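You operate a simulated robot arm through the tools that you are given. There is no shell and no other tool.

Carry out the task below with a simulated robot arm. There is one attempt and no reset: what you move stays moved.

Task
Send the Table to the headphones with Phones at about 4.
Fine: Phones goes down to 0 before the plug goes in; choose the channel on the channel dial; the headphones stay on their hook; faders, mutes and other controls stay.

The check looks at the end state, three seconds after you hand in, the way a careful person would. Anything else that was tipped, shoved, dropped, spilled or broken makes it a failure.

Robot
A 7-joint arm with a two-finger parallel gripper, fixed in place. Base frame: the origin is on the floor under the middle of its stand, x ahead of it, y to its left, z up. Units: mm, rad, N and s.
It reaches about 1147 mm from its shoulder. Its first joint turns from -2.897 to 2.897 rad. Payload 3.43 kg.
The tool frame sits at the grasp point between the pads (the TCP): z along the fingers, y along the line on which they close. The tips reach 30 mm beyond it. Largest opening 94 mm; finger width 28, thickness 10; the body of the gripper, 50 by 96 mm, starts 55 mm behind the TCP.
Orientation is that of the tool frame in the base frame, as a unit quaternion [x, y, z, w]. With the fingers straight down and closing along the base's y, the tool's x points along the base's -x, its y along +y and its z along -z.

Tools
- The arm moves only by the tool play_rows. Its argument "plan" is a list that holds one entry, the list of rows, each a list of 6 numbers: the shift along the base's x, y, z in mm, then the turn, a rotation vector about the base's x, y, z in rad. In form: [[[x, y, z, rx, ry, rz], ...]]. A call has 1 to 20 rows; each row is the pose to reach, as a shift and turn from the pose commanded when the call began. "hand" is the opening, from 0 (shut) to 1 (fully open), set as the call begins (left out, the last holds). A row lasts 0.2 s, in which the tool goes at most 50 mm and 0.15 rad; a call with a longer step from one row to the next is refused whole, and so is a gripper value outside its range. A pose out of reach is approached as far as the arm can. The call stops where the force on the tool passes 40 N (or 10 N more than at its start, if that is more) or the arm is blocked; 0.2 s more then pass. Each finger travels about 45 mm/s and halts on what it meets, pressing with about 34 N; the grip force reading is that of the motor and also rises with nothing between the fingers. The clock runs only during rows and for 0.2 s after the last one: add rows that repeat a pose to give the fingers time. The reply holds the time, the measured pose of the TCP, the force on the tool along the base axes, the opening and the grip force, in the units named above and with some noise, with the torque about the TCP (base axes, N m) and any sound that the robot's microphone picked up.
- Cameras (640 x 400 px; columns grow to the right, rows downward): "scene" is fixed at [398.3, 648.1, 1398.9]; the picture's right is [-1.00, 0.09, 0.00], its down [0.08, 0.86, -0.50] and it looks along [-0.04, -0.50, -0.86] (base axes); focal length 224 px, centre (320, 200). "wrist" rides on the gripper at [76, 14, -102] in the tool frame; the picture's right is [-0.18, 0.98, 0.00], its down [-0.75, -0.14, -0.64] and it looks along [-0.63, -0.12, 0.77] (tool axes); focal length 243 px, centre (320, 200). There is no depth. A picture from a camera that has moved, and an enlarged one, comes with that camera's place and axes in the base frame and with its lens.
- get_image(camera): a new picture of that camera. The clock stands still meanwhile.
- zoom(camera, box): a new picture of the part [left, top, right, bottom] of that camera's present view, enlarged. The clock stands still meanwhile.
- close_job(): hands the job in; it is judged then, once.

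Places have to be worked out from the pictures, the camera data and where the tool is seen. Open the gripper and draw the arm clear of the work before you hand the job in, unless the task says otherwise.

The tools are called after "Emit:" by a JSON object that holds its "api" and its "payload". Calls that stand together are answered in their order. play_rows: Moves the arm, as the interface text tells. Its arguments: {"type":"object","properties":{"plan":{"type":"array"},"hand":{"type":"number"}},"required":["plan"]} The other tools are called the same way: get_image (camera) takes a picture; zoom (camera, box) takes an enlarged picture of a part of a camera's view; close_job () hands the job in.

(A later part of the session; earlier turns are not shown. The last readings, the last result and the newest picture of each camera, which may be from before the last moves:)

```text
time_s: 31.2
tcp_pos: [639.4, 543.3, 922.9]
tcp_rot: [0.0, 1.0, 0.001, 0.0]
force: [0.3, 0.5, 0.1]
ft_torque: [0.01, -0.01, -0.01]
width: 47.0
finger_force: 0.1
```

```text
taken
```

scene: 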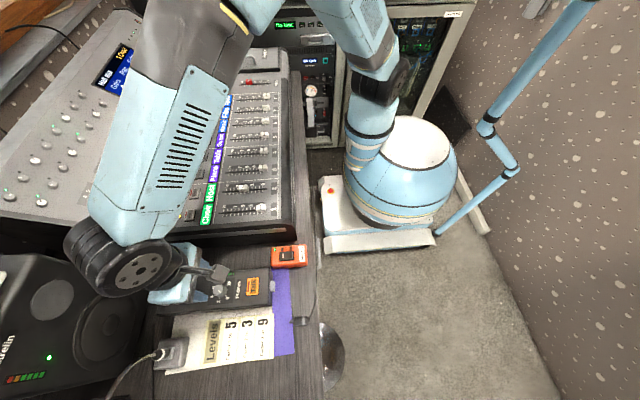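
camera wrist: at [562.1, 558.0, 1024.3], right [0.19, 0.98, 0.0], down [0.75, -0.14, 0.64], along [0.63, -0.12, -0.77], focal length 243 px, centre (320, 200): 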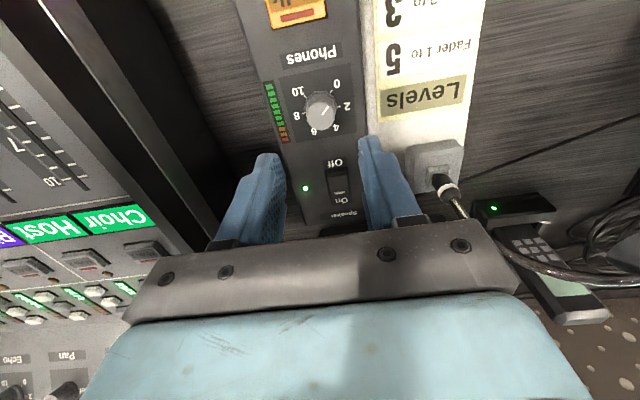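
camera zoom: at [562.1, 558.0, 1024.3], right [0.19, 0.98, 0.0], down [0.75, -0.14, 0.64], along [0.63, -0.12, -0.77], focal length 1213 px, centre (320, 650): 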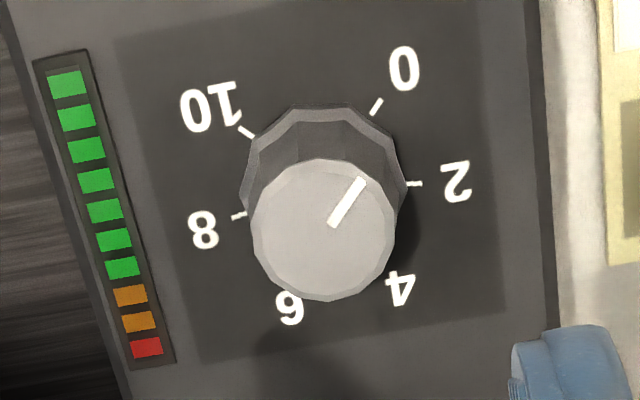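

The pointer is at the 0 tick, against its stop. Next I go above the plug and take views from two positions to fix its height and axis.

Emit:
{"api": "play_rows", "payload": {"plan": [[[-40, 15, 10, 0, 0, 0], [-80, 35, 20, 0, 0, 0], [-120, 55, 20, 0, 0, 0], [-150, 75, 10, 0, 0, 0], [-180, 82.4, 0, 0, 0, 0], [-183.3, 82.4, 0, 0, 0, 0], [-183.3, 82.4, 0, 0, 0, 0]]], "hand": 0.8}}

Emit:
{"api": "get_image", "payload": {"camera": "wrist"}}

Emit:
{"api": "zoom", "payload": {"camera": "wrist", "box": [260, 50, 380, 150]}}

Emit:
{"api": "zoom", "payload": {"camera": "wrist", "box": [180, 120, 340, 240]}}

```text
time_s: 32.8
tcp_pos: [454.6, 626.3, 923.9]
tcp_rot: [0.001, 1.0, 0.001, -0.001]
force: [-0.1, 0.2, -0.3]
ft_torque: [0.0, -0.03, -0.04]
width: 75.1
finger_force: 0.1
```

```text
taken
camera wrist: at [378.0, 640.1, 1024.8], right [0.18, 0.98, 0.0], down [0.75, -0.14, 0.64], along [0.63, -0.12, -0.77], focal length 243 px, centre (320, 200)
```

wrist: 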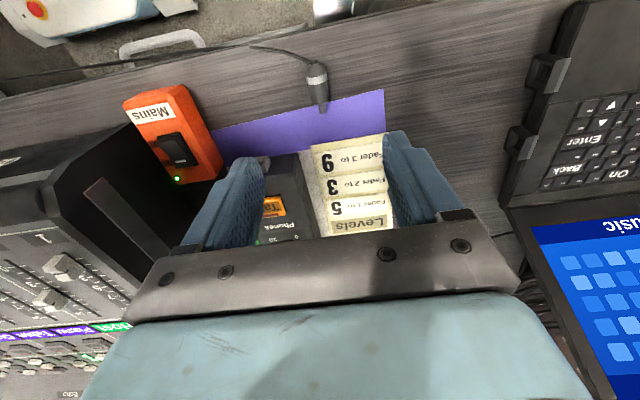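

```text
4.00 times, centred on (320, 100) of wrist
camera zoom: at [378.0, 640.1, 1024.8], right [0.18, 0.98, 0.0], down [0.75, -0.14, 0.64], along [0.63, -0.12, -0.77], focal length 970 px, centre (320, 600)
```

zoom: 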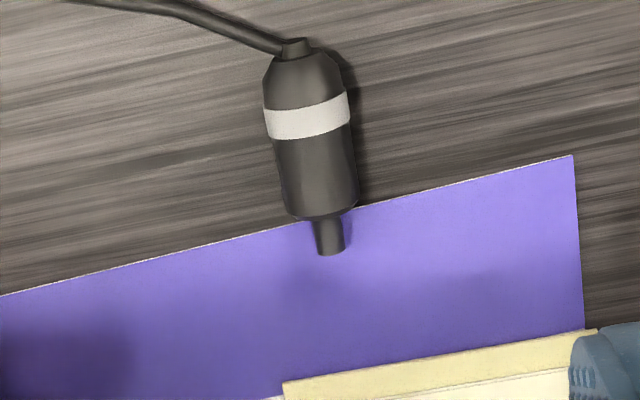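

```text
3.33 times, centred on (260, 180) of wrist
camera zoom: at [378.0, 640.1, 1024.8], right [0.18, 0.98, 0.0], down [0.75, -0.14, 0.64], along [0.63, -0.12, -0.77], focal length 809 px, centre (520, 267)
```

zoom: 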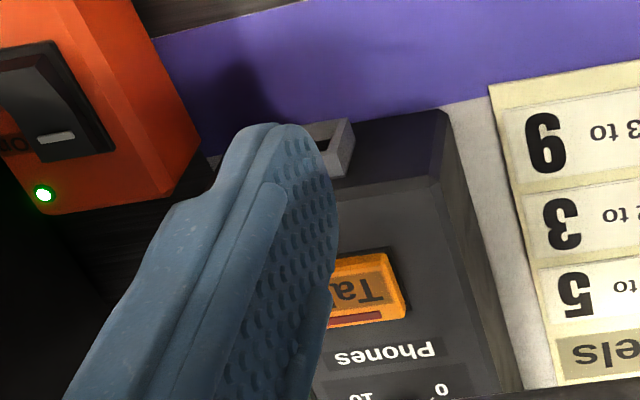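

I rotate the wrist -1.0 rad at the same place for a second bearing on the plug.

Emit:
{"api": "play_rows", "payload": {"plan": [[[0, 0, 0, 0, 0, -0.14], [0, 0, 0, 0, 0, -0.28], [0, 0, 0, 0, 0, -0.42], [0, 0, 0, 0, 0, -0.56], [0, 0, 0, 0, 0, -0.7], [0, 0, 0, 0, 0, -0.84], [0, 0, 0, 0, 0, -1.0], [0, 0, 0, 0, 0, -1.0]]]}}

Emit:
{"api": "zoom", "payload": {"camera": "wrist", "box": [260, 50, 380, 150]}}

Emit:
{"api": "get_image", "payload": {"camera": "wrist"}}

```text
refused: row 7 steps farther than a row can; nothing moved
```

```text
4.00 times, centred on (320, 100) of wrist
camera zoom: at [378.0, 640.1, 1024.8], right [0.18, 0.98, 0.0], down [0.75, -0.14, 0.64], along [0.63, -0.12, -0.77], focal length 970 px, centre (320, 600)
```

zoom: 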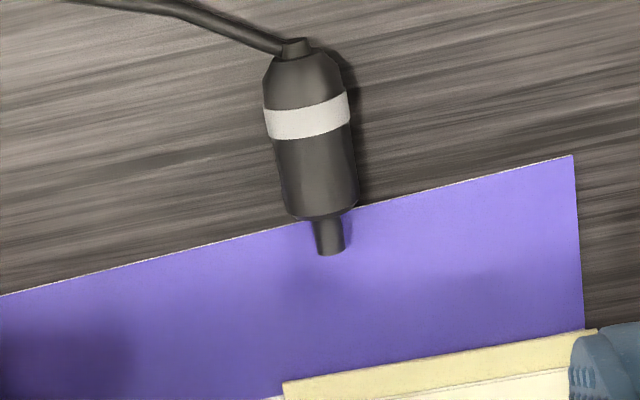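

```text
taken
camera wrist: at [378.0, 640.1, 1024.8], right [0.18, 0.98, 0.0], down [0.75, -0.14, 0.64], along [0.63, -0.12, -0.77], focal length 243 px, centre (320, 200)
```

wrist: 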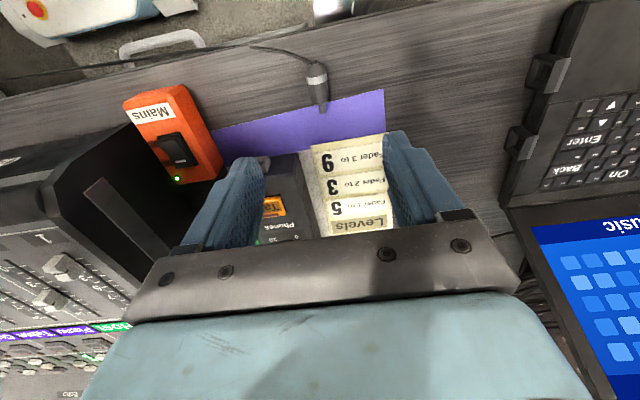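

One row turned 0.16 rad, so that call was refused. I repeat with even steps.

Emit:
{"api": "play_rows", "payload": {"plan": [[[0, 0, 0, 0, 0, -0.125], [0, 0, 0, 0, 0, -0.25], [0, 0, 0, 0, 0, -0.375], [0, 0, 0, 0, 0, -0.5], [0, 0, 0, 0, 0, -0.625], [0, 0, 0, 0, 0, -0.75], [0, 0, 0, 0, 0, -0.875], [0, 0, 0, 0, 0, -1.0], [0, 0, 0, 0, 0, -1.0]]]}}

Emit:
{"api": "get_image", "payload": {"camera": "wrist"}}

Emit:
{"api": "zoom", "payload": {"camera": "wrist", "box": [240, 60, 400, 180]}}

```text
time_s: 34.8
tcp_pos: [454.8, 626.1, 922.3]
tcp_rot: [0.48, 0.877, 0.0, 0.0]
force: [0.7, 0.5, 0.1]
ft_torque: [0.0, -0.01, -0.01]
width: 75.4
finger_force: 0.1
```

```text
taken
camera wrist: at [425.3, 698.9, 1024.0], right [0.93, 0.37, 0.0], down [0.29, -0.71, 0.64], along [0.24, -0.6, -0.77], focal length 243 px, centre (320, 200)
```

wrist: 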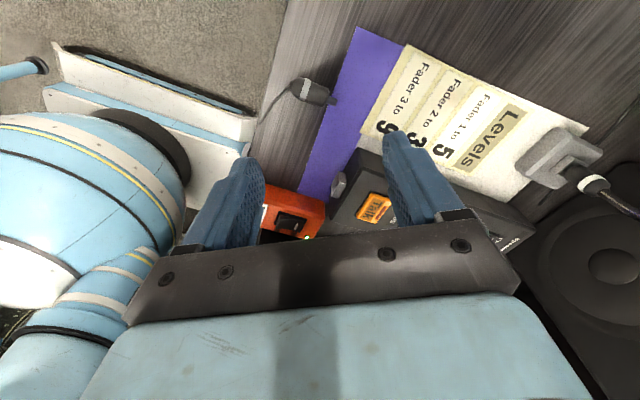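

```text
3.33 times, centred on (320, 120) of wrist
camera zoom: at [425.3, 698.9, 1024.0], right [0.93, 0.37, 0.0], down [0.29, -0.71, 0.64], along [0.24, -0.6, -0.77], focal length 809 px, centre (320, 467)
```

zoom: 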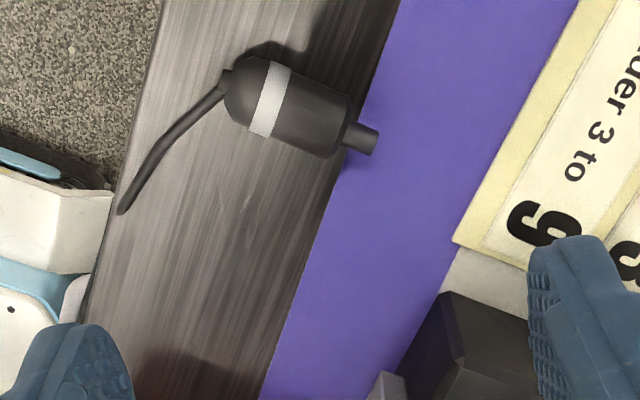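

Triangulated: plug axis at y≈625.6, z≈761; body x from 427 to 464 with radius about 10; nose tip x≈474; desk at z≈751. Now I look at the jack here, then move to where I can see its face.

Emit:
{"api": "zoom", "payload": {"camera": "wrist", "box": [300, 150, 400, 230]}}

Emit:
{"api": "play_rows", "payload": {"plan": [[[-10, -10, 0, 0, 0, 0.125], [-20, -20, 0, 0, 0, 0.25], [-30, -35, 0, 0, 0, 0.375], [-40, -50, 0, 0, 0, 0.5], [-50, -60, 0, 0, 0, 0.625], [-60, -70, 0, 0, 0, 0.75], [-70, -75, -10, 0, 0, 0.875], [-75, -80, -20, 0, 0, 1.0], [-75, -80, -20, 0, 0, 1.0]]]}}

Emit:
{"api": "get_image", "payload": {"camera": "wrist"}}

Emit:
{"api": "zoom", "payload": {"camera": "wrist", "box": [260, 150, 380, 240]}}

```text
5.00 times, centred on (350, 190) of wrist
camera zoom: at [425.3, 698.9, 1024.0], right [0.93, 0.37, 0.0], down [0.29, -0.71, 0.64], along [0.24, -0.6, -0.77], focal length 1213 px, centre (170, 250)
```

zoom: 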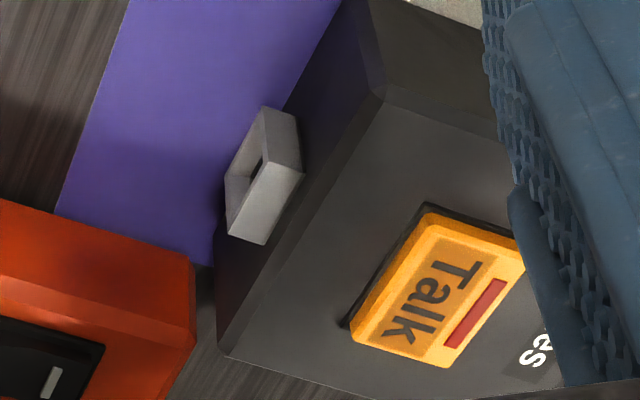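

```text
time_s: 36.8
tcp_pos: [380.4, 544.8, 901.5]
tcp_rot: [0.0, 1.0, 0.0, 0.0]
force: [0.0, -0.1, -0.3]
ft_torque: [-0.03, -0.03, -0.01]
width: 75.3
finger_force: 0.1
```

```text
taken
camera wrist: at [303.0, 560.2, 1003.6], right [0.18, 0.98, 0.0], down [0.75, -0.14, 0.64], along [0.63, -0.12, -0.77], focal length 243 px, centre (320, 200)
```

wrist: 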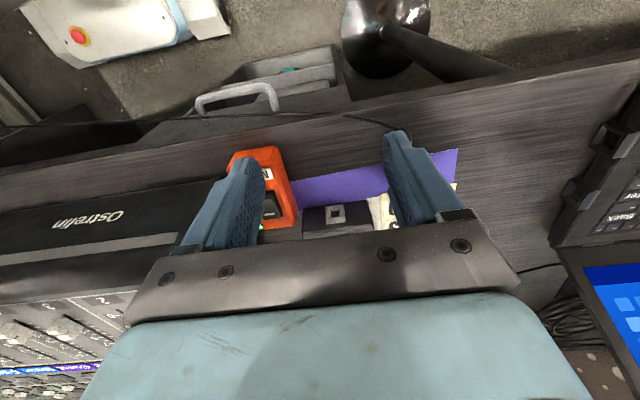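

```text
4.44 times, centred on (320, 195) of wrist
camera zoom: at [303.0, 560.2, 1003.6], right [0.18, 0.98, 0.0], down [0.75, -0.14, 0.64], along [0.63, -0.12, -0.77], focal length 1078 px, centre (320, 222)
```

zoom: 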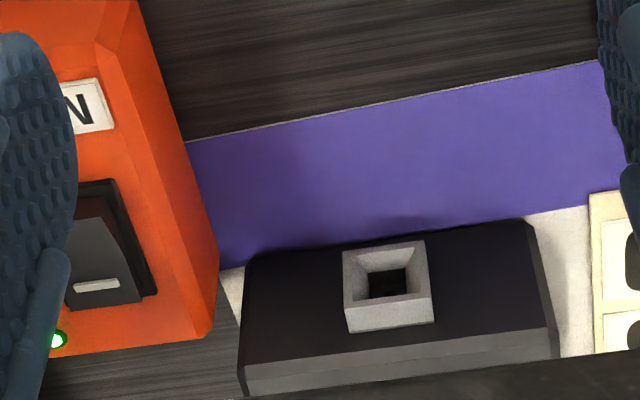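

The socket is a funnelled square whose face is at x≈509.7, centred at y≈541.0, z≈779. I go above the plug at (442, 625.6), so the pads stay behind the body's front edge, and descend part way.

Emit:
{"api": "play_rows", "payload": {"plan": [[[20, 30, 0, 0, 0, 0], [40, 60, -10, 0, 0, 0], [62, 79.6, -25, 0, 0, 0], [62, 79.6, -60, 0, 0, 0], [62, 79.6, -80, 0, 0, 0], [62, 79.6, -80, 0, 0, 0]]], "hand": 0.5}}

Emit:
{"api": "get_image", "payload": {"camera": "wrist"}}

Emit:
{"api": "zoom", "payload": {"camera": "wrist", "box": [230, 60, 410, 200]}}

```text
time_s: 38.2
tcp_pos: [443.4, 625.6, 822.2]
tcp_rot: [0.0, 1.0, 0.0, 0.001]
force: [-0.6, 0.2, -0.6]
ft_torque: [-0.01, 0.0, 0.0]
width: 46.9
finger_force: 0.1
```

```text
taken
camera wrist: at [366.1, 639.5, 924.4], right [0.18, 0.98, 0.0], down [0.75, -0.14, 0.64], along [0.63, -0.12, -0.77], focal length 243 px, centre (320, 200)
```

wrist: 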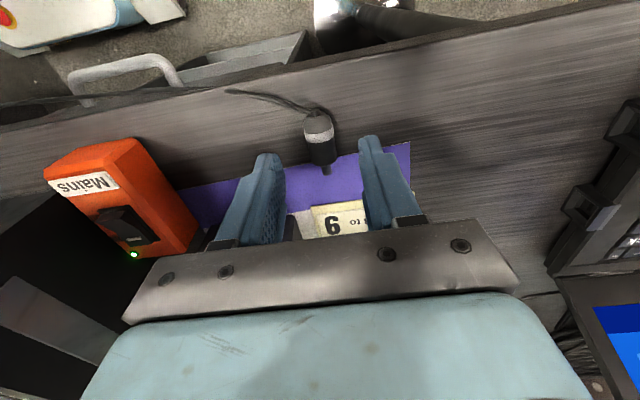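

```text
2.86 times, centred on (320, 130) of wrist
camera zoom: at [366.1, 639.5, 924.4], right [0.18, 0.98, 0.0], down [0.75, -0.14, 0.64], along [0.63, -0.12, -0.77], focal length 693 px, centre (320, 400)
```

zoom: 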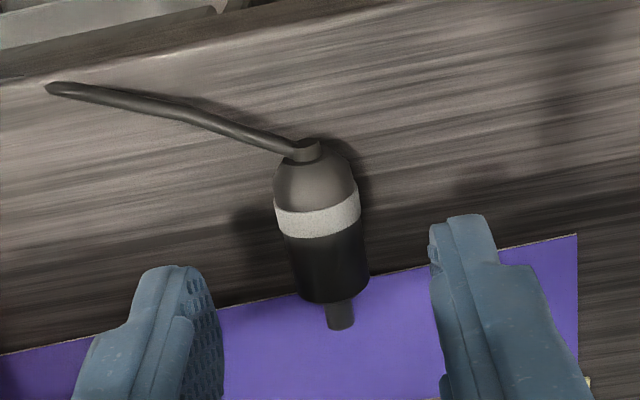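

The plug is centred between the fingers to within half a millimetre. I lower to about 3 mm off the desk, watching for contact.

Emit:
{"api": "play_rows", "payload": {"plan": [[[0, 0.5, -12, 0, 0, 0], [0, 0.5, -24, 0, 0, 0], [0, 0.5, -32, 0, 0, 0], [0, 0.5, -36, 0, 0, 0], [0, 0.5, -36, 0, 0, 0]]]}}

Emit:
{"api": "get_image", "payload": {"camera": "wrist"}}

Emit:
{"api": "zoom", "payload": {"camera": "scene", "box": [250, 270, 350, 350]}}

```text
time_s: 39.4
tcp_pos: [442.9, 627.2, 784.7]
tcp_rot: [-0.001, 1.0, 0.0, 0.0]
force: [0.6, 0.1, 0.3]
ft_torque: [-0.01, -0.02, -0.02]
width: 46.9
finger_force: 0.0
```

```text
taken
camera wrist: at [365.5, 641.5, 887.5], right [0.18, 0.98, 0.0], down [0.75, -0.14, 0.64], along [0.63, -0.12, -0.77], focal length 243 px, centre (320, 200)
```

wrist: 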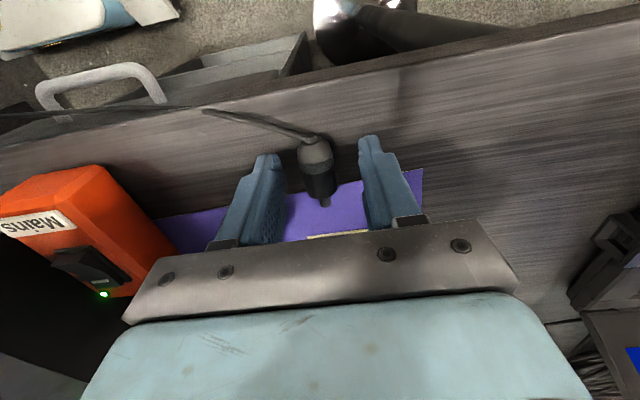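

```text
5.00 times, centred on (300, 310) of scene
camera zoom: at [398.3, 648.1, 1398.9], right [-1.0, 0.09, 0.0], down [0.08, 0.86, -0.5], along [-0.04, -0.5, -0.86], focal length 1118 px, centre (420, -350)
```

zoom: 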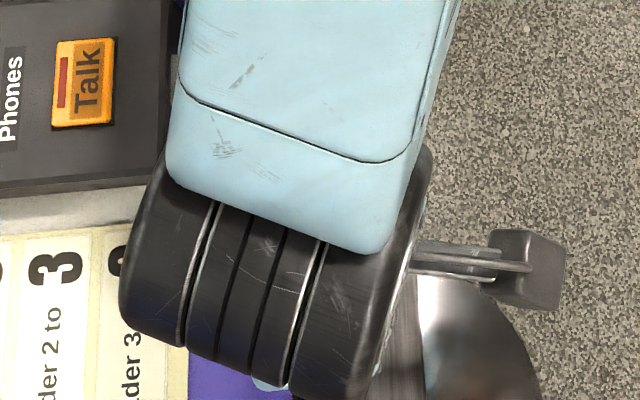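

No contact with the desk and the plug is between the pads. I close on it.

Emit:
{"api": "play_rows", "payload": {"plan": [[[0, 0, 0, 0, 0, 0], [0, 0, 0, 0, 0, 0], [0, 0, 0, 0, 0, 0], [0, 0, 0, 0, 0, 0]]], "hand": 0.1}}

Emit:
{"api": "zoom", "payload": {"camera": "wrist", "box": [240, 100, 400, 230]}}

```text
time_s: 40.4
tcp_pos: [442.4, 627.0, 785.6]
tcp_rot: [0.0, 1.0, 0.0, 0.0]
force: [-0.8, -0.4, 0.5]
ft_torque: [0.01, -0.01, -0.01]
width: 22.5
finger_force: 33.9
```

```text
3.08 times, centred on (320, 165) of wrist
camera zoom: at [365.5, 641.5, 887.5], right [0.18, 0.98, 0.0], down [0.75, -0.14, 0.64], along [0.63, -0.12, -0.77], focal length 746 px, centre (320, 308)
```

zoom: 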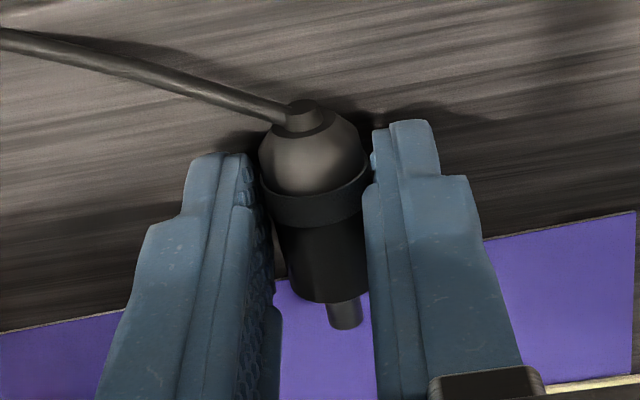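

The plug is held at 22.5 mm width. I lift it in small steps and check the hold and cable.

Emit:
{"api": "play_rows", "payload": {"plan": [[[0, 0, 5, 0, 0, 0], [0, 0, 12, 0, 0, 0], [0, 0, 25, 0, 0, 0], [0, 0, 40, 0, 0, 0], [0, 0, 55, 0, 0, 0], [0, 0, 55, 0, 0, 0]]]}}

Emit:
{"api": "get_image", "payload": {"camera": "wrist"}}

Emit:
{"api": "zoom", "payload": {"camera": "wrist", "box": [240, 100, 400, 230]}}

Emit:
{"api": "get_image", "payload": {"camera": "scene"}}

```text
time_s: 41.8
tcp_pos: [442.6, 624.3, 841.9]
tcp_rot: [0.001, 1.0, -0.001, -0.001]
force: [0.6, 1.6, 0.3]
ft_torque: [0.02, -0.02, -0.02]
width: 22.6
finger_force: 33.7
```

```text
taken
camera wrist: at [365.4, 640.5, 942.9], right [0.18, 0.98, 0.0], down [0.75, -0.14, 0.64], along [0.63, -0.12, -0.77], focal length 243 px, centre (320, 200)
```

wrist: 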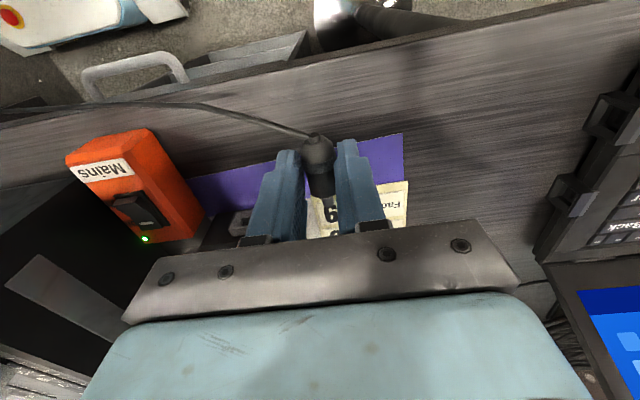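

```text
3.08 times, centred on (320, 165) of wrist
camera zoom: at [365.4, 640.5, 942.9], right [0.18, 0.98, 0.0], down [0.75, -0.14, 0.64], along [0.63, -0.12, -0.77], focal length 746 px, centre (320, 308)
```

zoom: 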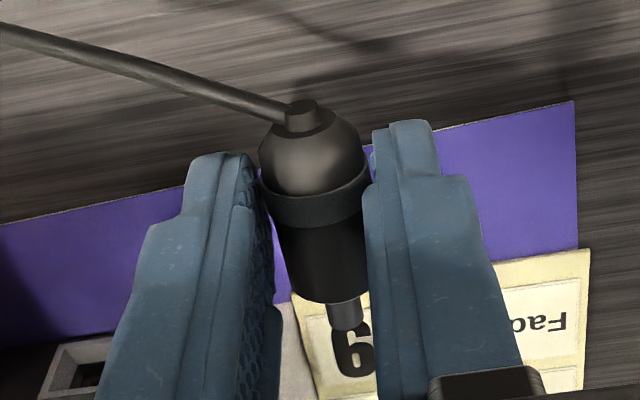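

```text
taken
```

scene: 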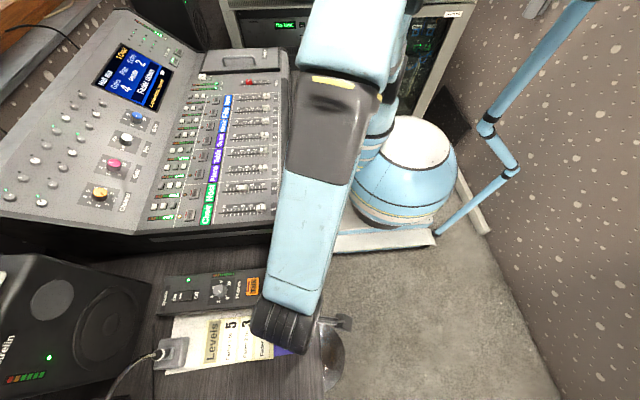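

The plug is firmly held and level, and the cable follows freely. I carry it over at this height to the socket's line (y≈541.2), staying short of the box in x.

Emit:
{"api": "play_rows", "payload": {"plan": [[[0, -25, 0, 0, 0, 0], [0, -50, 0, 0, 0, 0], [0, -75, 0, 0, 0, 0], [0, -84.9, 0, 0, 0, 0], [0, -84.9, -12, 0, 0, 0], [0, -84.9, -25, 0, 0, 0], [0, -84.9, -37.5, 0, 0, 0], [0, -84.9, -37.5, 0, 0, 0]]]}}

Emit:
{"api": "get_image", "payload": {"camera": "wrist"}}

Emit:
{"api": "zoom", "payload": {"camera": "wrist", "box": [260, 120, 380, 240]}}

Emit:
{"api": "zoom", "payload": {"camera": "scene", "box": [220, 250, 320, 330]}}

```text
time_s: 43.6
tcp_pos: [442.0, 541.6, 804.3]
tcp_rot: [0.001, 1.0, 0.001, 0.0]
force: [-0.5, -0.3, 0.5]
ft_torque: [0.01, -0.03, 0.01]
width: 22.7
finger_force: 34.5
```

```text
taken
camera wrist: at [365.1, 556.4, 905.9], right [0.18, 0.98, 0.0], down [0.75, -0.14, 0.64], along [0.63, -0.12, -0.77], focal length 243 px, centre (320, 200)
```

wrist: 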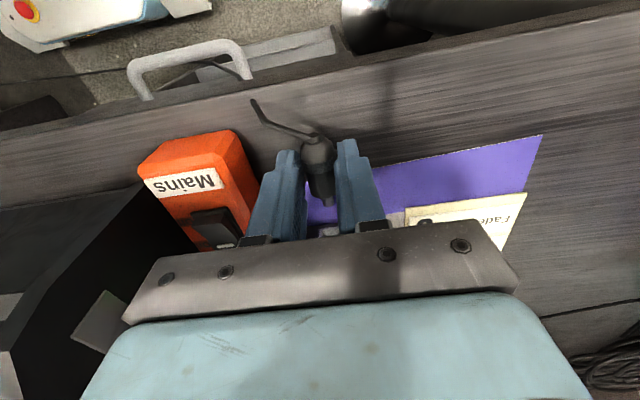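

```text
3.33 times, centred on (320, 180) of wrist
camera zoom: at [365.1, 556.4, 905.9], right [0.18, 0.98, 0.0], down [0.75, -0.14, 0.64], along [0.63, -0.12, -0.77], focal length 809 px, centre (320, 267)
```

zoom: 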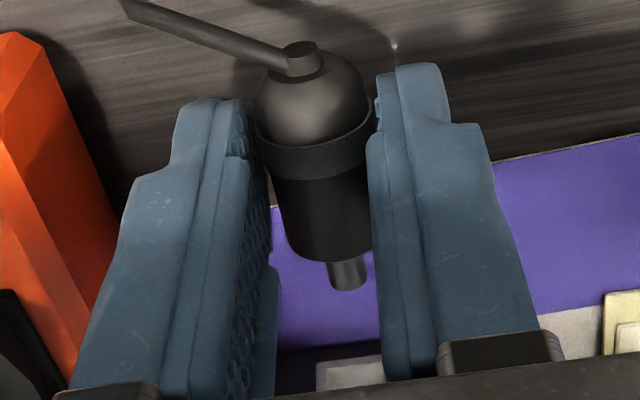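

```text
5.00 times, centred on (270, 290) of scene
camera zoom: at [398.3, 648.1, 1398.9], right [-1.0, 0.09, 0.0], down [0.08, 0.86, -0.5], along [-0.04, -0.5, -0.86], focal length 1118 px, centre (570, -250)
```

zoom: 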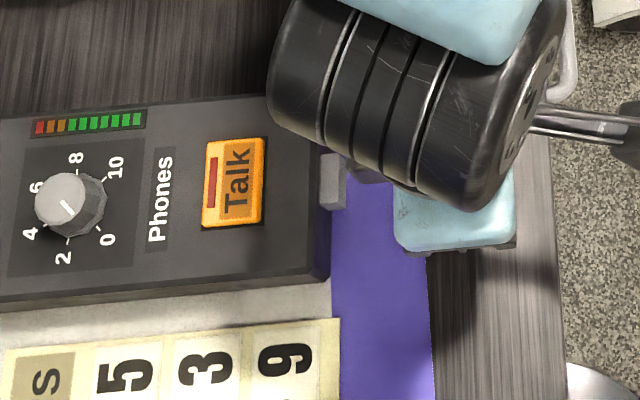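

Both ends of the plug lie at y≈542.6, z≈780, and the socket centre is at (y 541.0, z 779). I correct y by -1.5 mm and advance to just short of the socket face.

Emit:
{"api": "play_rows", "payload": {"plan": [[[0, -1.5, -0.5, 0, 0, 0], [10, -1.5, -0.5, 0, 0, 0], [20, -1.5, -0.5, 0, 0, 0], [28, -1.5, -0.5, 0, 0, 0], [28, -1.5, -0.5, 0, 0, 0]]]}}

Emit:
{"api": "zoom", "payload": {"camera": "wrist", "box": [260, 120, 380, 240]}}

Emit:
{"api": "zoom", "payload": {"camera": "scene", "box": [240, 260, 320, 320]}}

```text
time_s: 44.8
tcp_pos: [469.2, 540.5, 802.4]
tcp_rot: [0.0, 1.0, 0.0, 0.0]
force: [-0.1, -0.5, 0.1]
ft_torque: [-0.01, 0.0, -0.01]
width: 22.7
finger_force: 34.4
```

```text
3.33 times, centred on (320, 180) of wrist
camera zoom: at [393.0, 555.1, 904.8], right [0.18, 0.98, 0.0], down [0.75, -0.14, 0.64], along [0.63, -0.12, -0.77], focal length 809 px, centre (320, 267)
```

zoom: 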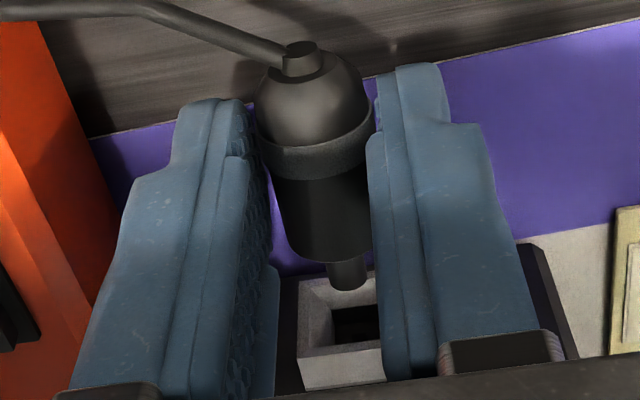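

```text
6.67 times, centred on (280, 290) of scene
camera zoom: at [398.3, 648.1, 1398.9], right [-1.0, 0.09, 0.0], down [0.08, 0.86, -0.5], along [-0.04, -0.5, -0.86], focal length 1491 px, centre (587, -400)
```

zoom: 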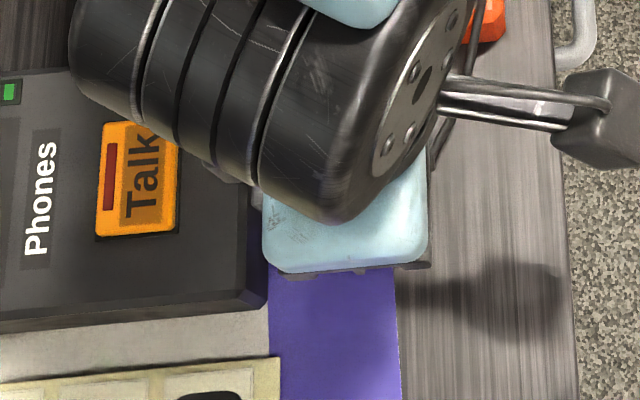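

The nose is lined up with the hole. I push in slowly along +x, 1.5 mm per row, letting the force limit guard it.

Emit:
{"api": "play_rows", "payload": {"plan": [[[2, 0, 0, 0, 0, 0], [4, 0, 0, 0, 0, 0], [5.5, 0, 0, 0, 0, 0], [7, 0, 0, 0, 0, 0], [8.5, 0, 0, 0, 0, 0], [10, 0, 0, 0, 0, 0], [11.5, 0, 0, 0, 0, 0], [13, 0, 0, 0, 0, 0]]]}}

Emit:
{"api": "zoom", "payload": {"camera": "wrist", "box": [260, 120, 380, 240]}}

```text
time_s: 46.6
tcp_pos: [482.9, 540.5, 802.7]
tcp_rot: [-0.001, 1.0, 0.0, 0.0]
force: [0.5, 0.2, -0.4]
ft_torque: [-0.02, 0.02, -0.01]
width: 22.3
finger_force: 33.7
```

```text
3.33 times, centred on (320, 180) of wrist
camera zoom: at [405.6, 555.1, 904.6], right [0.18, 0.98, 0.0], down [0.75, -0.14, 0.64], along [0.63, -0.12, -0.77], focal length 809 px, centre (320, 267)
```

zoom: 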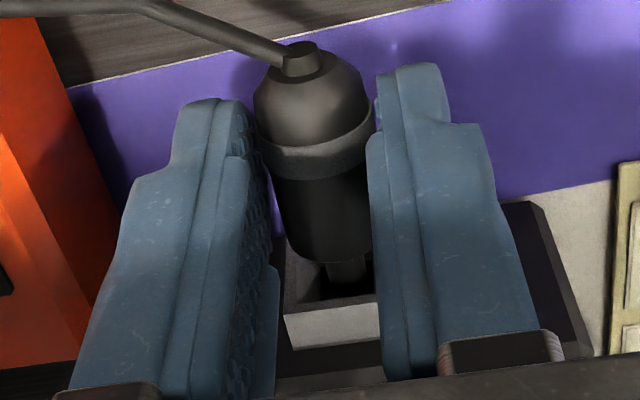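

The nose is inside the socket mouth with no side force. I keep pushing in small steps.

Emit:
{"api": "play_rows", "payload": {"plan": [[[1.5, 0, 0, 0, 0, 0], [3, 0, 0, 0, 0, 0], [4.5, 0, 0, 0, 0, 0], [6, 0, 0, 0, 0, 0], [7.5, 0, 0, 0, 0, 0], [9, 0, 0, 0, 0, 0], [9, 0, 0, 0, 0, 0]]]}}

Emit:
{"api": "zoom", "payload": {"camera": "wrist", "box": [260, 120, 380, 240]}}

```text
time_s: 48.2
tcp_pos: [489.7, 538.3, 801.6]
tcp_rot: [-0.001, 1.0, 0.0, -0.001]
force: [-26.0, -6.7, -0.5]
ft_torque: [-0.15, 0.67, -0.12]
width: 22.8
finger_force: 34.1
```

```text
3.33 times, centred on (320, 180) of wrist
camera zoom: at [413.6, 554.9, 904.6], right [0.18, 0.98, 0.0], down [0.75, -0.14, 0.64], along [0.63, -0.12, -0.77], focal length 809 px, centre (320, 267)
```

zoom: 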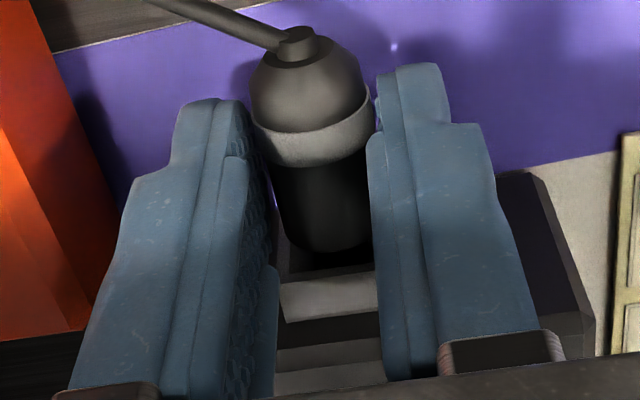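

A 26 N resistance built up and the plug slid about 3 mm back in the grip. By my estimate its body front is now at the socket face. I zoom in to see whether it is flush.

Emit:
{"api": "zoom", "payload": {"camera": "wrist", "box": [300, 170, 350, 220]}}

Emit:
{"api": "zoom", "payload": {"camera": "scene", "box": [150, 250, 310, 320]}}

```text
8.00 times, centred on (325, 195) of wrist
camera zoom: at [413.6, 554.9, 904.6], right [0.18, 0.98, 0.0], down [0.75, -0.14, 0.64], along [0.63, -0.12, -0.77], focal length 1941 px, centre (280, 240)
```

zoom: 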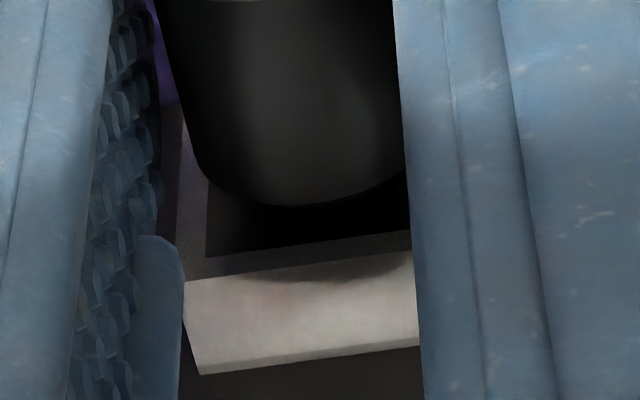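

```text
4.00 times, centred on (230, 285) of scene
camera zoom: at [398.3, 648.1, 1398.9], right [-1.0, 0.09, 0.0], down [0.08, 0.86, -0.5], along [-0.04, -0.5, -0.86], focal length 895 px, centre (680, -140)
```

zoom: 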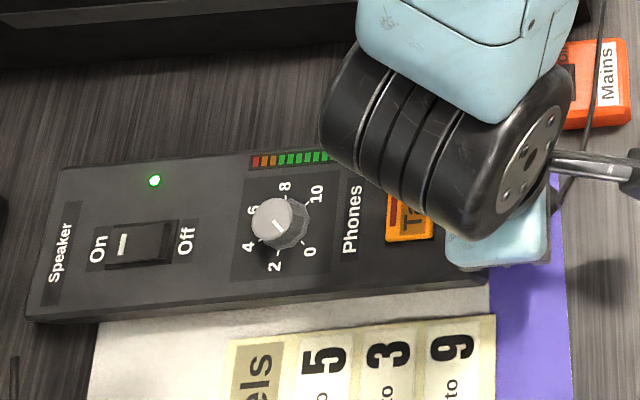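

The body front appears to be against the face. I check whether the console screen or box shows any feedback about the plug.

Emit:
{"api": "zoom", "payload": {"camera": "scene", "box": [80, 30, 200, 120]}}

Emit:
{"api": "get_image", "payload": {"camera": "scene"}}

```text
4.44 times, centred on (140, 75) of scene
camera zoom: at [398.3, 648.1, 1398.9], right [-1.0, 0.09, 0.0], down [0.08, 0.86, -0.5], along [-0.04, -0.5, -0.86], focal length 994 px, centre (1120, 756)
```

zoom: 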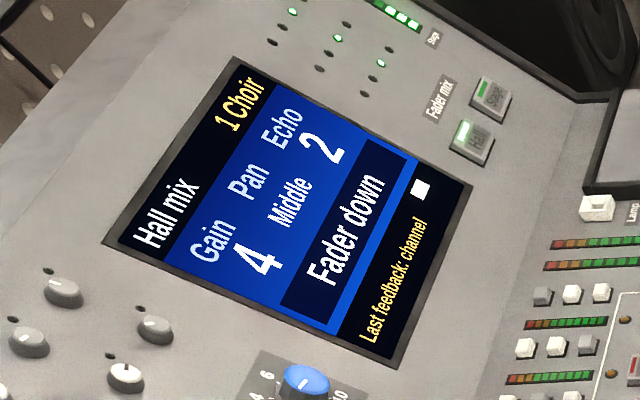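

```text
taken
```

scene: 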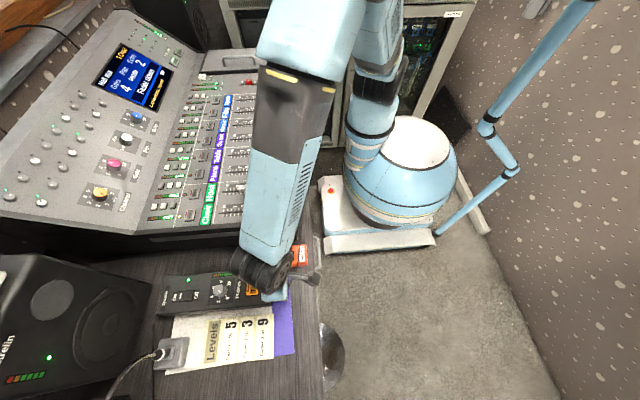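

The box has not shifted (its socket corner is still at x≈510). I relax the push, open slightly and look at how the plug sits by itself.

Emit:
{"api": "play_rows", "payload": {"plan": [[[-1.5, 0, 0, 0, 0, 0], [-2, 0, 0, 0, 0, 0], [-2, 0, 0, 0, 0, 0]]]}}

Emit:
{"api": "play_rows", "payload": {"plan": [[[0, 0, 0, 0, 0, 0], [0, 0, 0, 0, 0, 0], [0, 0, 0, 0, 0, 0]]], "hand": 0.4}}

Emit:
{"api": "get_image", "payload": {"camera": "wrist"}}

Emit:
{"api": "zoom", "payload": {"camera": "wrist", "box": [270, 120, 370, 220]}}

```text
time_s: 49.0
tcp_pos: [490.1, 539.8, 803.3]
tcp_rot: [0.0, 1.0, -0.001, 0.0]
force: [-7.0, -4.4, -6.8]
ft_torque: [-0.14, 0.46, 0.0]
width: 22.2
finger_force: 34.6
```

```text
time_s: 49.8
tcp_pos: [489.8, 541.6, 802.9]
tcp_rot: [0.001, 1.0, 0.0, 0.0]
force: [0.3, 0.3, -0.3]
ft_torque: [0.0, 0.0, 0.0]
width: 37.6
finger_force: 0.0
```

```text
taken
camera wrist: at [413.0, 555.0, 904.7], right [0.18, 0.98, 0.0], down [0.75, -0.14, 0.64], along [0.63, -0.12, -0.77], focal length 243 px, centre (320, 200)
```

wrist: 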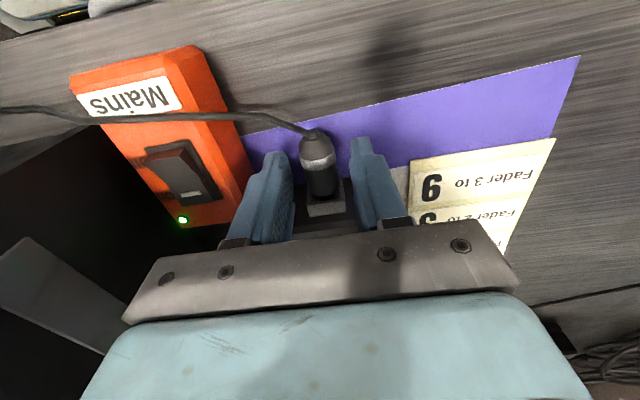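

```text
4.00 times, centred on (320, 170) of wrist
camera zoom: at [413.0, 555.0, 904.7], right [0.18, 0.98, 0.0], down [0.75, -0.14, 0.64], along [0.63, -0.12, -0.77], focal length 970 px, centre (320, 320)
```

zoom: 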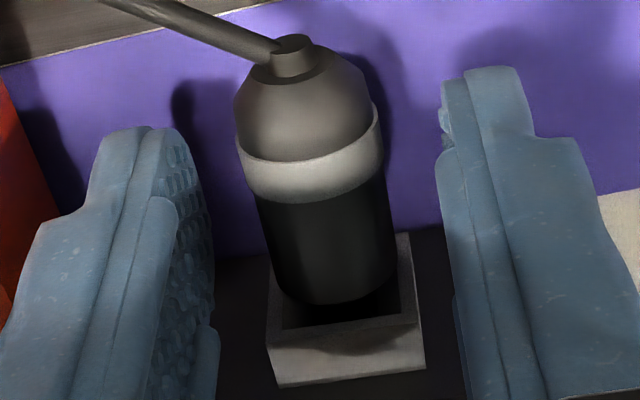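

The plug stays level on its own: its rear is at z≈780.6 and the nose tip at x≈519, which is the box's front wall, so it is bottomed in the socket. I withdraw straight up and take a clear look.

Emit:
{"api": "play_rows", "payload": {"plan": [[[0, 0, 15, 0, 0, 0], [0, 0, 35, 0, 0, 0], [0, 0, 60, 0, 0, 0], [-10, 0, 90, 0, 0, 0], [-40, 0, 105, 0, 0, 0], [-80, 0, 110, 0, 0, 0], [-110, 0, 110, 0, 0, 0], [-110, 0, 110, 0, 0, 0]]]}}

Emit:
{"api": "get_image", "payload": {"camera": "wrist"}}

Emit:
{"api": "zoom", "payload": {"camera": "wrist", "box": [280, 140, 360, 220]}}

Emit:
{"api": "zoom", "payload": {"camera": "scene", "box": [230, 240, 340, 330]}}

```text
time_s: 51.6
tcp_pos: [379.9, 539.3, 911.7]
tcp_rot: [0.001, 1.0, 0.001, 0.0]
force: [0.7, -1.0, 0.5]
ft_torque: [-0.03, 0.01, -0.01]
width: 37.6
finger_force: 0.0
```

```text
taken
camera wrist: at [301.2, 554.0, 1015.4], right [0.19, 0.98, 0.0], down [0.75, -0.14, 0.64], along [0.63, -0.12, -0.77], focal length 243 px, centre (320, 200)
```

wrist: 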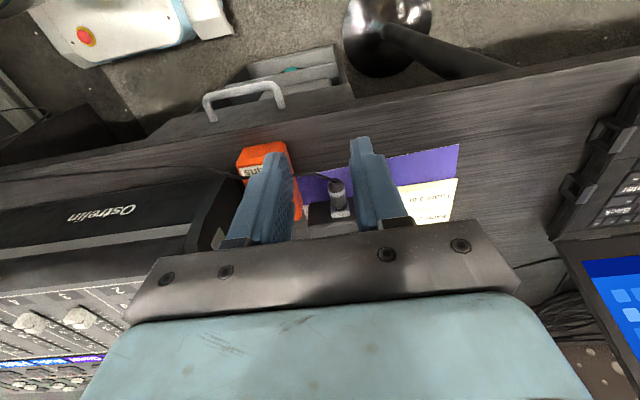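

```text
5.00 times, centred on (320, 180) of wrist
camera zoom: at [301.2, 554.0, 1015.4], right [0.19, 0.98, 0.0], down [0.75, -0.14, 0.64], along [0.63, -0.12, -0.77], focal length 1213 px, centre (320, 300)
```

zoom: 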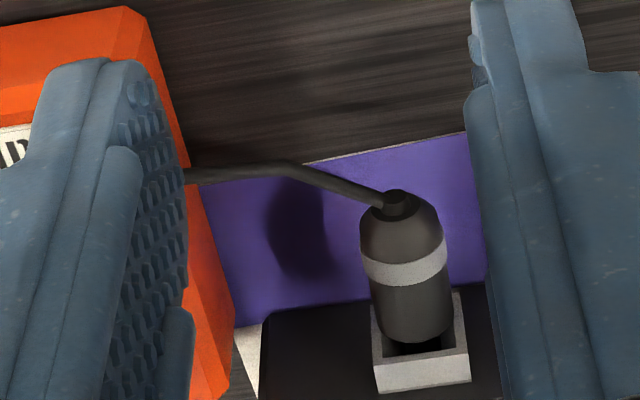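

```text
4.44 times, centred on (285, 285) of scene
camera zoom: at [398.3, 648.1, 1398.9], right [-1.0, 0.09, 0.0], down [0.08, 0.86, -0.5], along [-0.04, -0.5, -0.86], focal length 994 px, centre (476, -178)
```

zoom: 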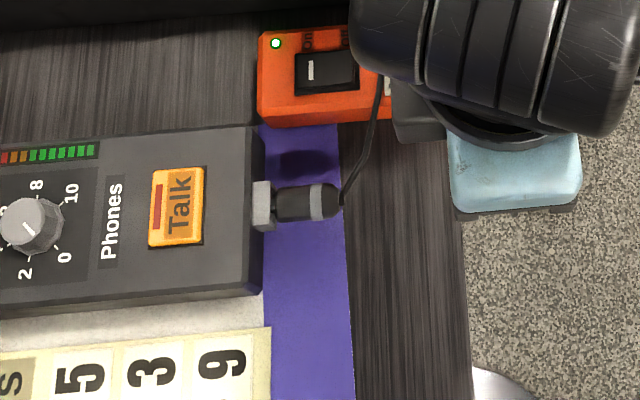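

The plug sits straight in the socket. I take a closer look from the fixed camera.

Emit:
{"api": "zoom", "payload": {"camera": "scene", "box": [280, 275, 316, 300]}}

Emit:
{"api": "zoom", "payload": {"camera": "wrist", "box": [320, 170, 360, 220]}}

```text
16.00 times, centred on (298, 288) of scene
camera zoom: at [398.3, 648.1, 1398.9], right [-1.0, 0.09, 0.0], down [0.08, 0.86, -0.5], along [-0.04, -0.5, -0.86], focal length 3579 px, centre (672, -1200)
```

zoom: 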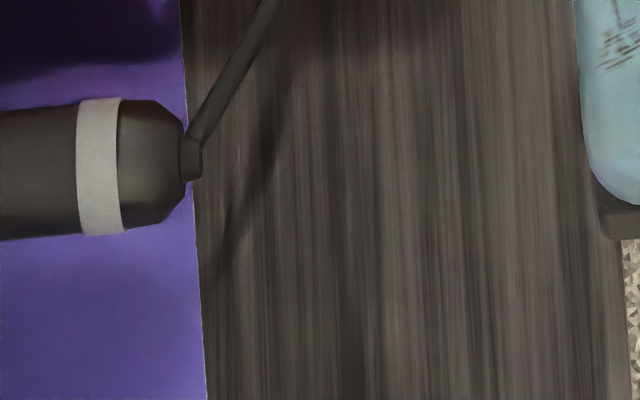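

```text
8.00 times, centred on (340, 195) of wrist
camera zoom: at [301.2, 554.0, 1015.4], right [0.19, 0.98, 0.0], down [0.75, -0.14, 0.64], along [0.63, -0.12, -0.77], focal length 1941 px, centre (160, 240)
```

zoom: 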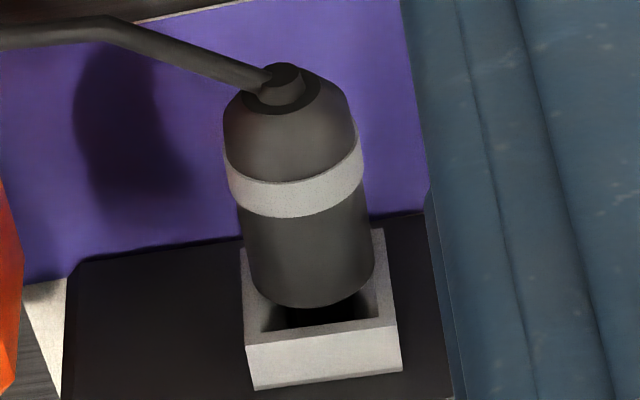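

Emit:
{"api": "zoom", "payload": {"camera": "scene", "box": [264, 272, 300, 300]}}

```text
14.29 times, centred on (282, 286) of scene
camera zoom: at [398.3, 648.1, 1398.9], right [-1.0, 0.09, 0.0], down [0.08, 0.86, -0.5], along [-0.04, -0.5, -0.86], focal length 3196 px, centre (863, -1029)
```

zoom: 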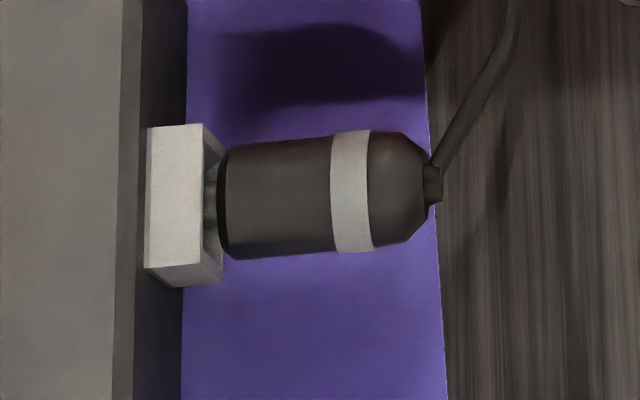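

The body is square to the socket with its nose down the hole, and it holds there unsupported. Next I go to the Phones knob with the wrist at +0.95 rad, ready to turn 4 units clockwise (about -1.87 rad).

Emit:
{"api": "play_rows", "payload": {"plan": [[[40, 1, 5, 0, 0, 0], [85, 2, 10, 0, 0, 0.13], [130, 3, 10, 0, 0, 0.26], [175, 4, 5, 0, 0, 0.39], [220, 4.2, 0, 0, 0, 0.52], [257.9, 4.2, 0, 0, 0, 0.65], [257.9, 4.2, -20, 0, 0, 0.78], [257.9, 4.2, -31.5, 0, 0, 0.9], [257.9, 4.2, -31.5, 0, 0, 0.95], [257.9, 4.2, -31.5, 0, 0, 0.95]]], "hand": 0.5}}

Emit:
{"api": "get_image", "payload": {"camera": "wrist"}}

Emit:
{"api": "zoom", "payload": {"camera": "wrist", "box": [260, 80, 380, 180]}}

```text
time_s: 53.8
tcp_pos: [636.6, 544.4, 882.5]
tcp_rot: [-0.458, 0.889, 0.0, 0.0]
force: [-0.1, 0.0, 0.8]
ft_torque: [-0.04, 0.02, -0.01]
width: 47.2
finger_force: 0.2
```

```text
taken
camera wrist: at [580.8, 490.8, 984.6], right [-0.69, 0.72, 0.0], down [0.55, 0.53, 0.64], along [0.46, 0.44, -0.77], focal length 243 px, centre (320, 200)
```

wrist: 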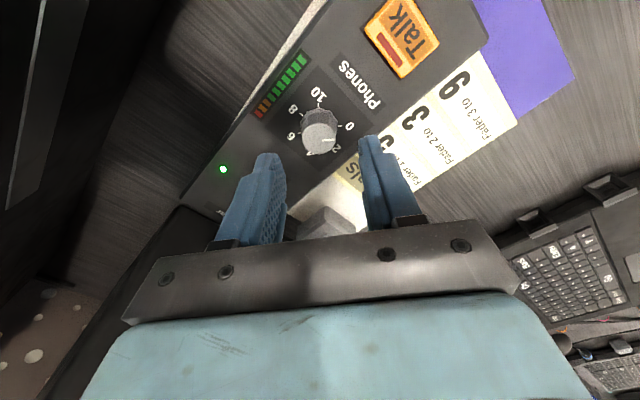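

```text
4.00 times, centred on (320, 130) of wrist
camera zoom: at [580.8, 490.8, 984.6], right [-0.69, 0.72, 0.0], down [0.55, 0.53, 0.64], along [0.46, 0.44, -0.77], focal length 970 px, centre (320, 480)
```

zoom: 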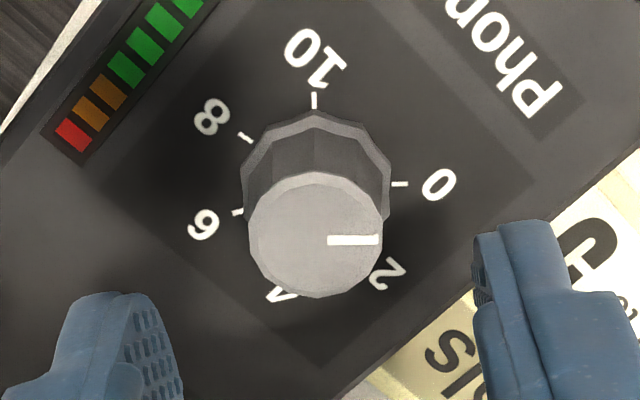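

The pointer is at 0 and the knob is centred. I descend and grip.

Emit:
{"api": "play_rows", "payload": {"plan": [[[0.3, -0.3, -15, 0, 0, 0], [0.3, -0.3, -30, 0, 0, 0], [0.3, -0.3, -39.5, 0, 0, 0], [0.3, -0.3, -39.5, 0, 0, 0]]]}}

Emit:
{"api": "play_rows", "payload": {"plan": [[[0, 0, 0, 0, 0, 0], [0, 0, 0, 0, 0, 0], [0, 0, 0, 0, 0, 0], [0, 0, 0, 0, 0, 0]]], "hand": 0.15}}

```text
time_s: 54.8
tcp_pos: [638.8, 543.0, 840.2]
tcp_rot: [-0.456, 0.89, 0.0, 0.0]
force: [-0.1, 0.4, -0.2]
ft_torque: [0.01, -0.01, 0.02]
width: 47.3
finger_force: 0.0
```

```text
time_s: 55.8
tcp_pos: [639.1, 544.2, 840.8]
tcp_rot: [-0.457, 0.889, 0.0, 0.0]
force: [-3.1, 2.1, -1.4]
ft_torque: [0.16, -0.01, -0.04]
width: 25.4
finger_force: 45.2
```

Gripped at 25.4 mm. I turn clockwise by -0.9 rad first and check.

Emit:
{"api": "play_rows", "payload": {"plan": [[[0, 0, 0, 0, 0, -0.1], [0, 0, 0, 0, 0, -0.2], [0, 0, 0, 0, 0, -0.3], [0, 0, 0, 0, 0, -0.4], [0, 0, 0, 0, 0, -0.5], [0, 0, 0, 0, 0, -0.6], [0, 0, 0, 0, 0, -0.7], [0, 0, 0, 0, 0, -0.8], [0, 0, 0, 0, 0, -0.9], [0, 0, 0, 0, 0, -0.9]]]}}

Emit:
{"api": "zoom", "payload": {"camera": "wrist", "box": [220, 80, 420, 240]}}

```text
time_s: 58.0
tcp_pos: [638.9, 543.6, 841.8]
tcp_rot: [-0.024, 1.0, -0.001, -0.001]
force: [-5.7, -0.3, -9.0]
ft_torque: [-0.06, -0.11, -0.02]
width: 25.2
finger_force: 45.1
```

```text
2.50 times, centred on (320, 160) of wrist
camera zoom: at [560.9, 555.0, 943.3], right [0.14, 0.99, 0.0], down [0.76, -0.1, 0.64], along [0.64, -0.09, -0.77], focal length 606 px, centre (320, 300)
```

zoom: 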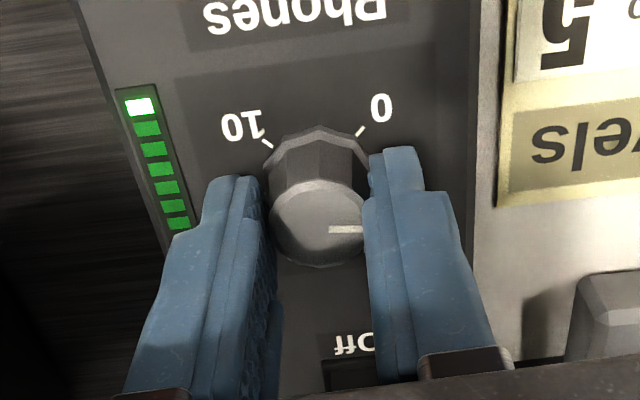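

The first meter LED lit up as the level rises, so the plug is recognised. I turn another -0.95 rad with small force corrections.

Emit:
{"api": "play_rows", "payload": {"plan": [[[-0.3, 0, -0.5, 0, 0, -0.1], [-0.3, 0, -0.5, 0, 0, -0.2], [-0.3, 0, -0.5, 0, 0, -0.3], [-0.3, 0, -0.5, 0, 0, -0.4], [-0.3, 0, -0.5, 0, 0, -0.5], [-0.3, 0, -0.5, 0, 0, -0.6], [-0.3, 0, -0.5, 0, 0, -0.7], [-0.3, 0, -0.5, 0, 0, -0.8], [-0.3, 0, -0.5, 0, 0, -0.9], [-0.3, 0, -0.5, 0, 0, -0.95], [-0.3, 0, -0.5, 0, 0, -0.95]]]}}

Emit:
{"api": "zoom", "payload": {"camera": "wrist", "box": [220, 80, 420, 240]}}

```text
time_s: 60.4
tcp_pos: [637.8, 543.1, 841.9]
tcp_rot: [0.436, 0.9, 0.0, -0.001]
force: [7.5, 3.1, 1.5]
ft_torque: [-0.07, -0.44, -0.02]
width: 25.1
finger_force: 45.1
```

```text
2.50 times, centred on (320, 160) of wrist
camera zoom: at [601.4, 612.6, 943.4], right [0.89, 0.46, 0.0], down [0.36, -0.68, 0.64], along [0.3, -0.57, -0.77], focal length 606 px, centre (320, 300)
```

zoom: 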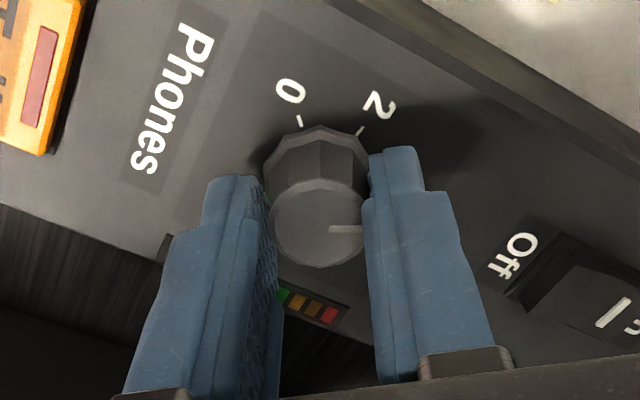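

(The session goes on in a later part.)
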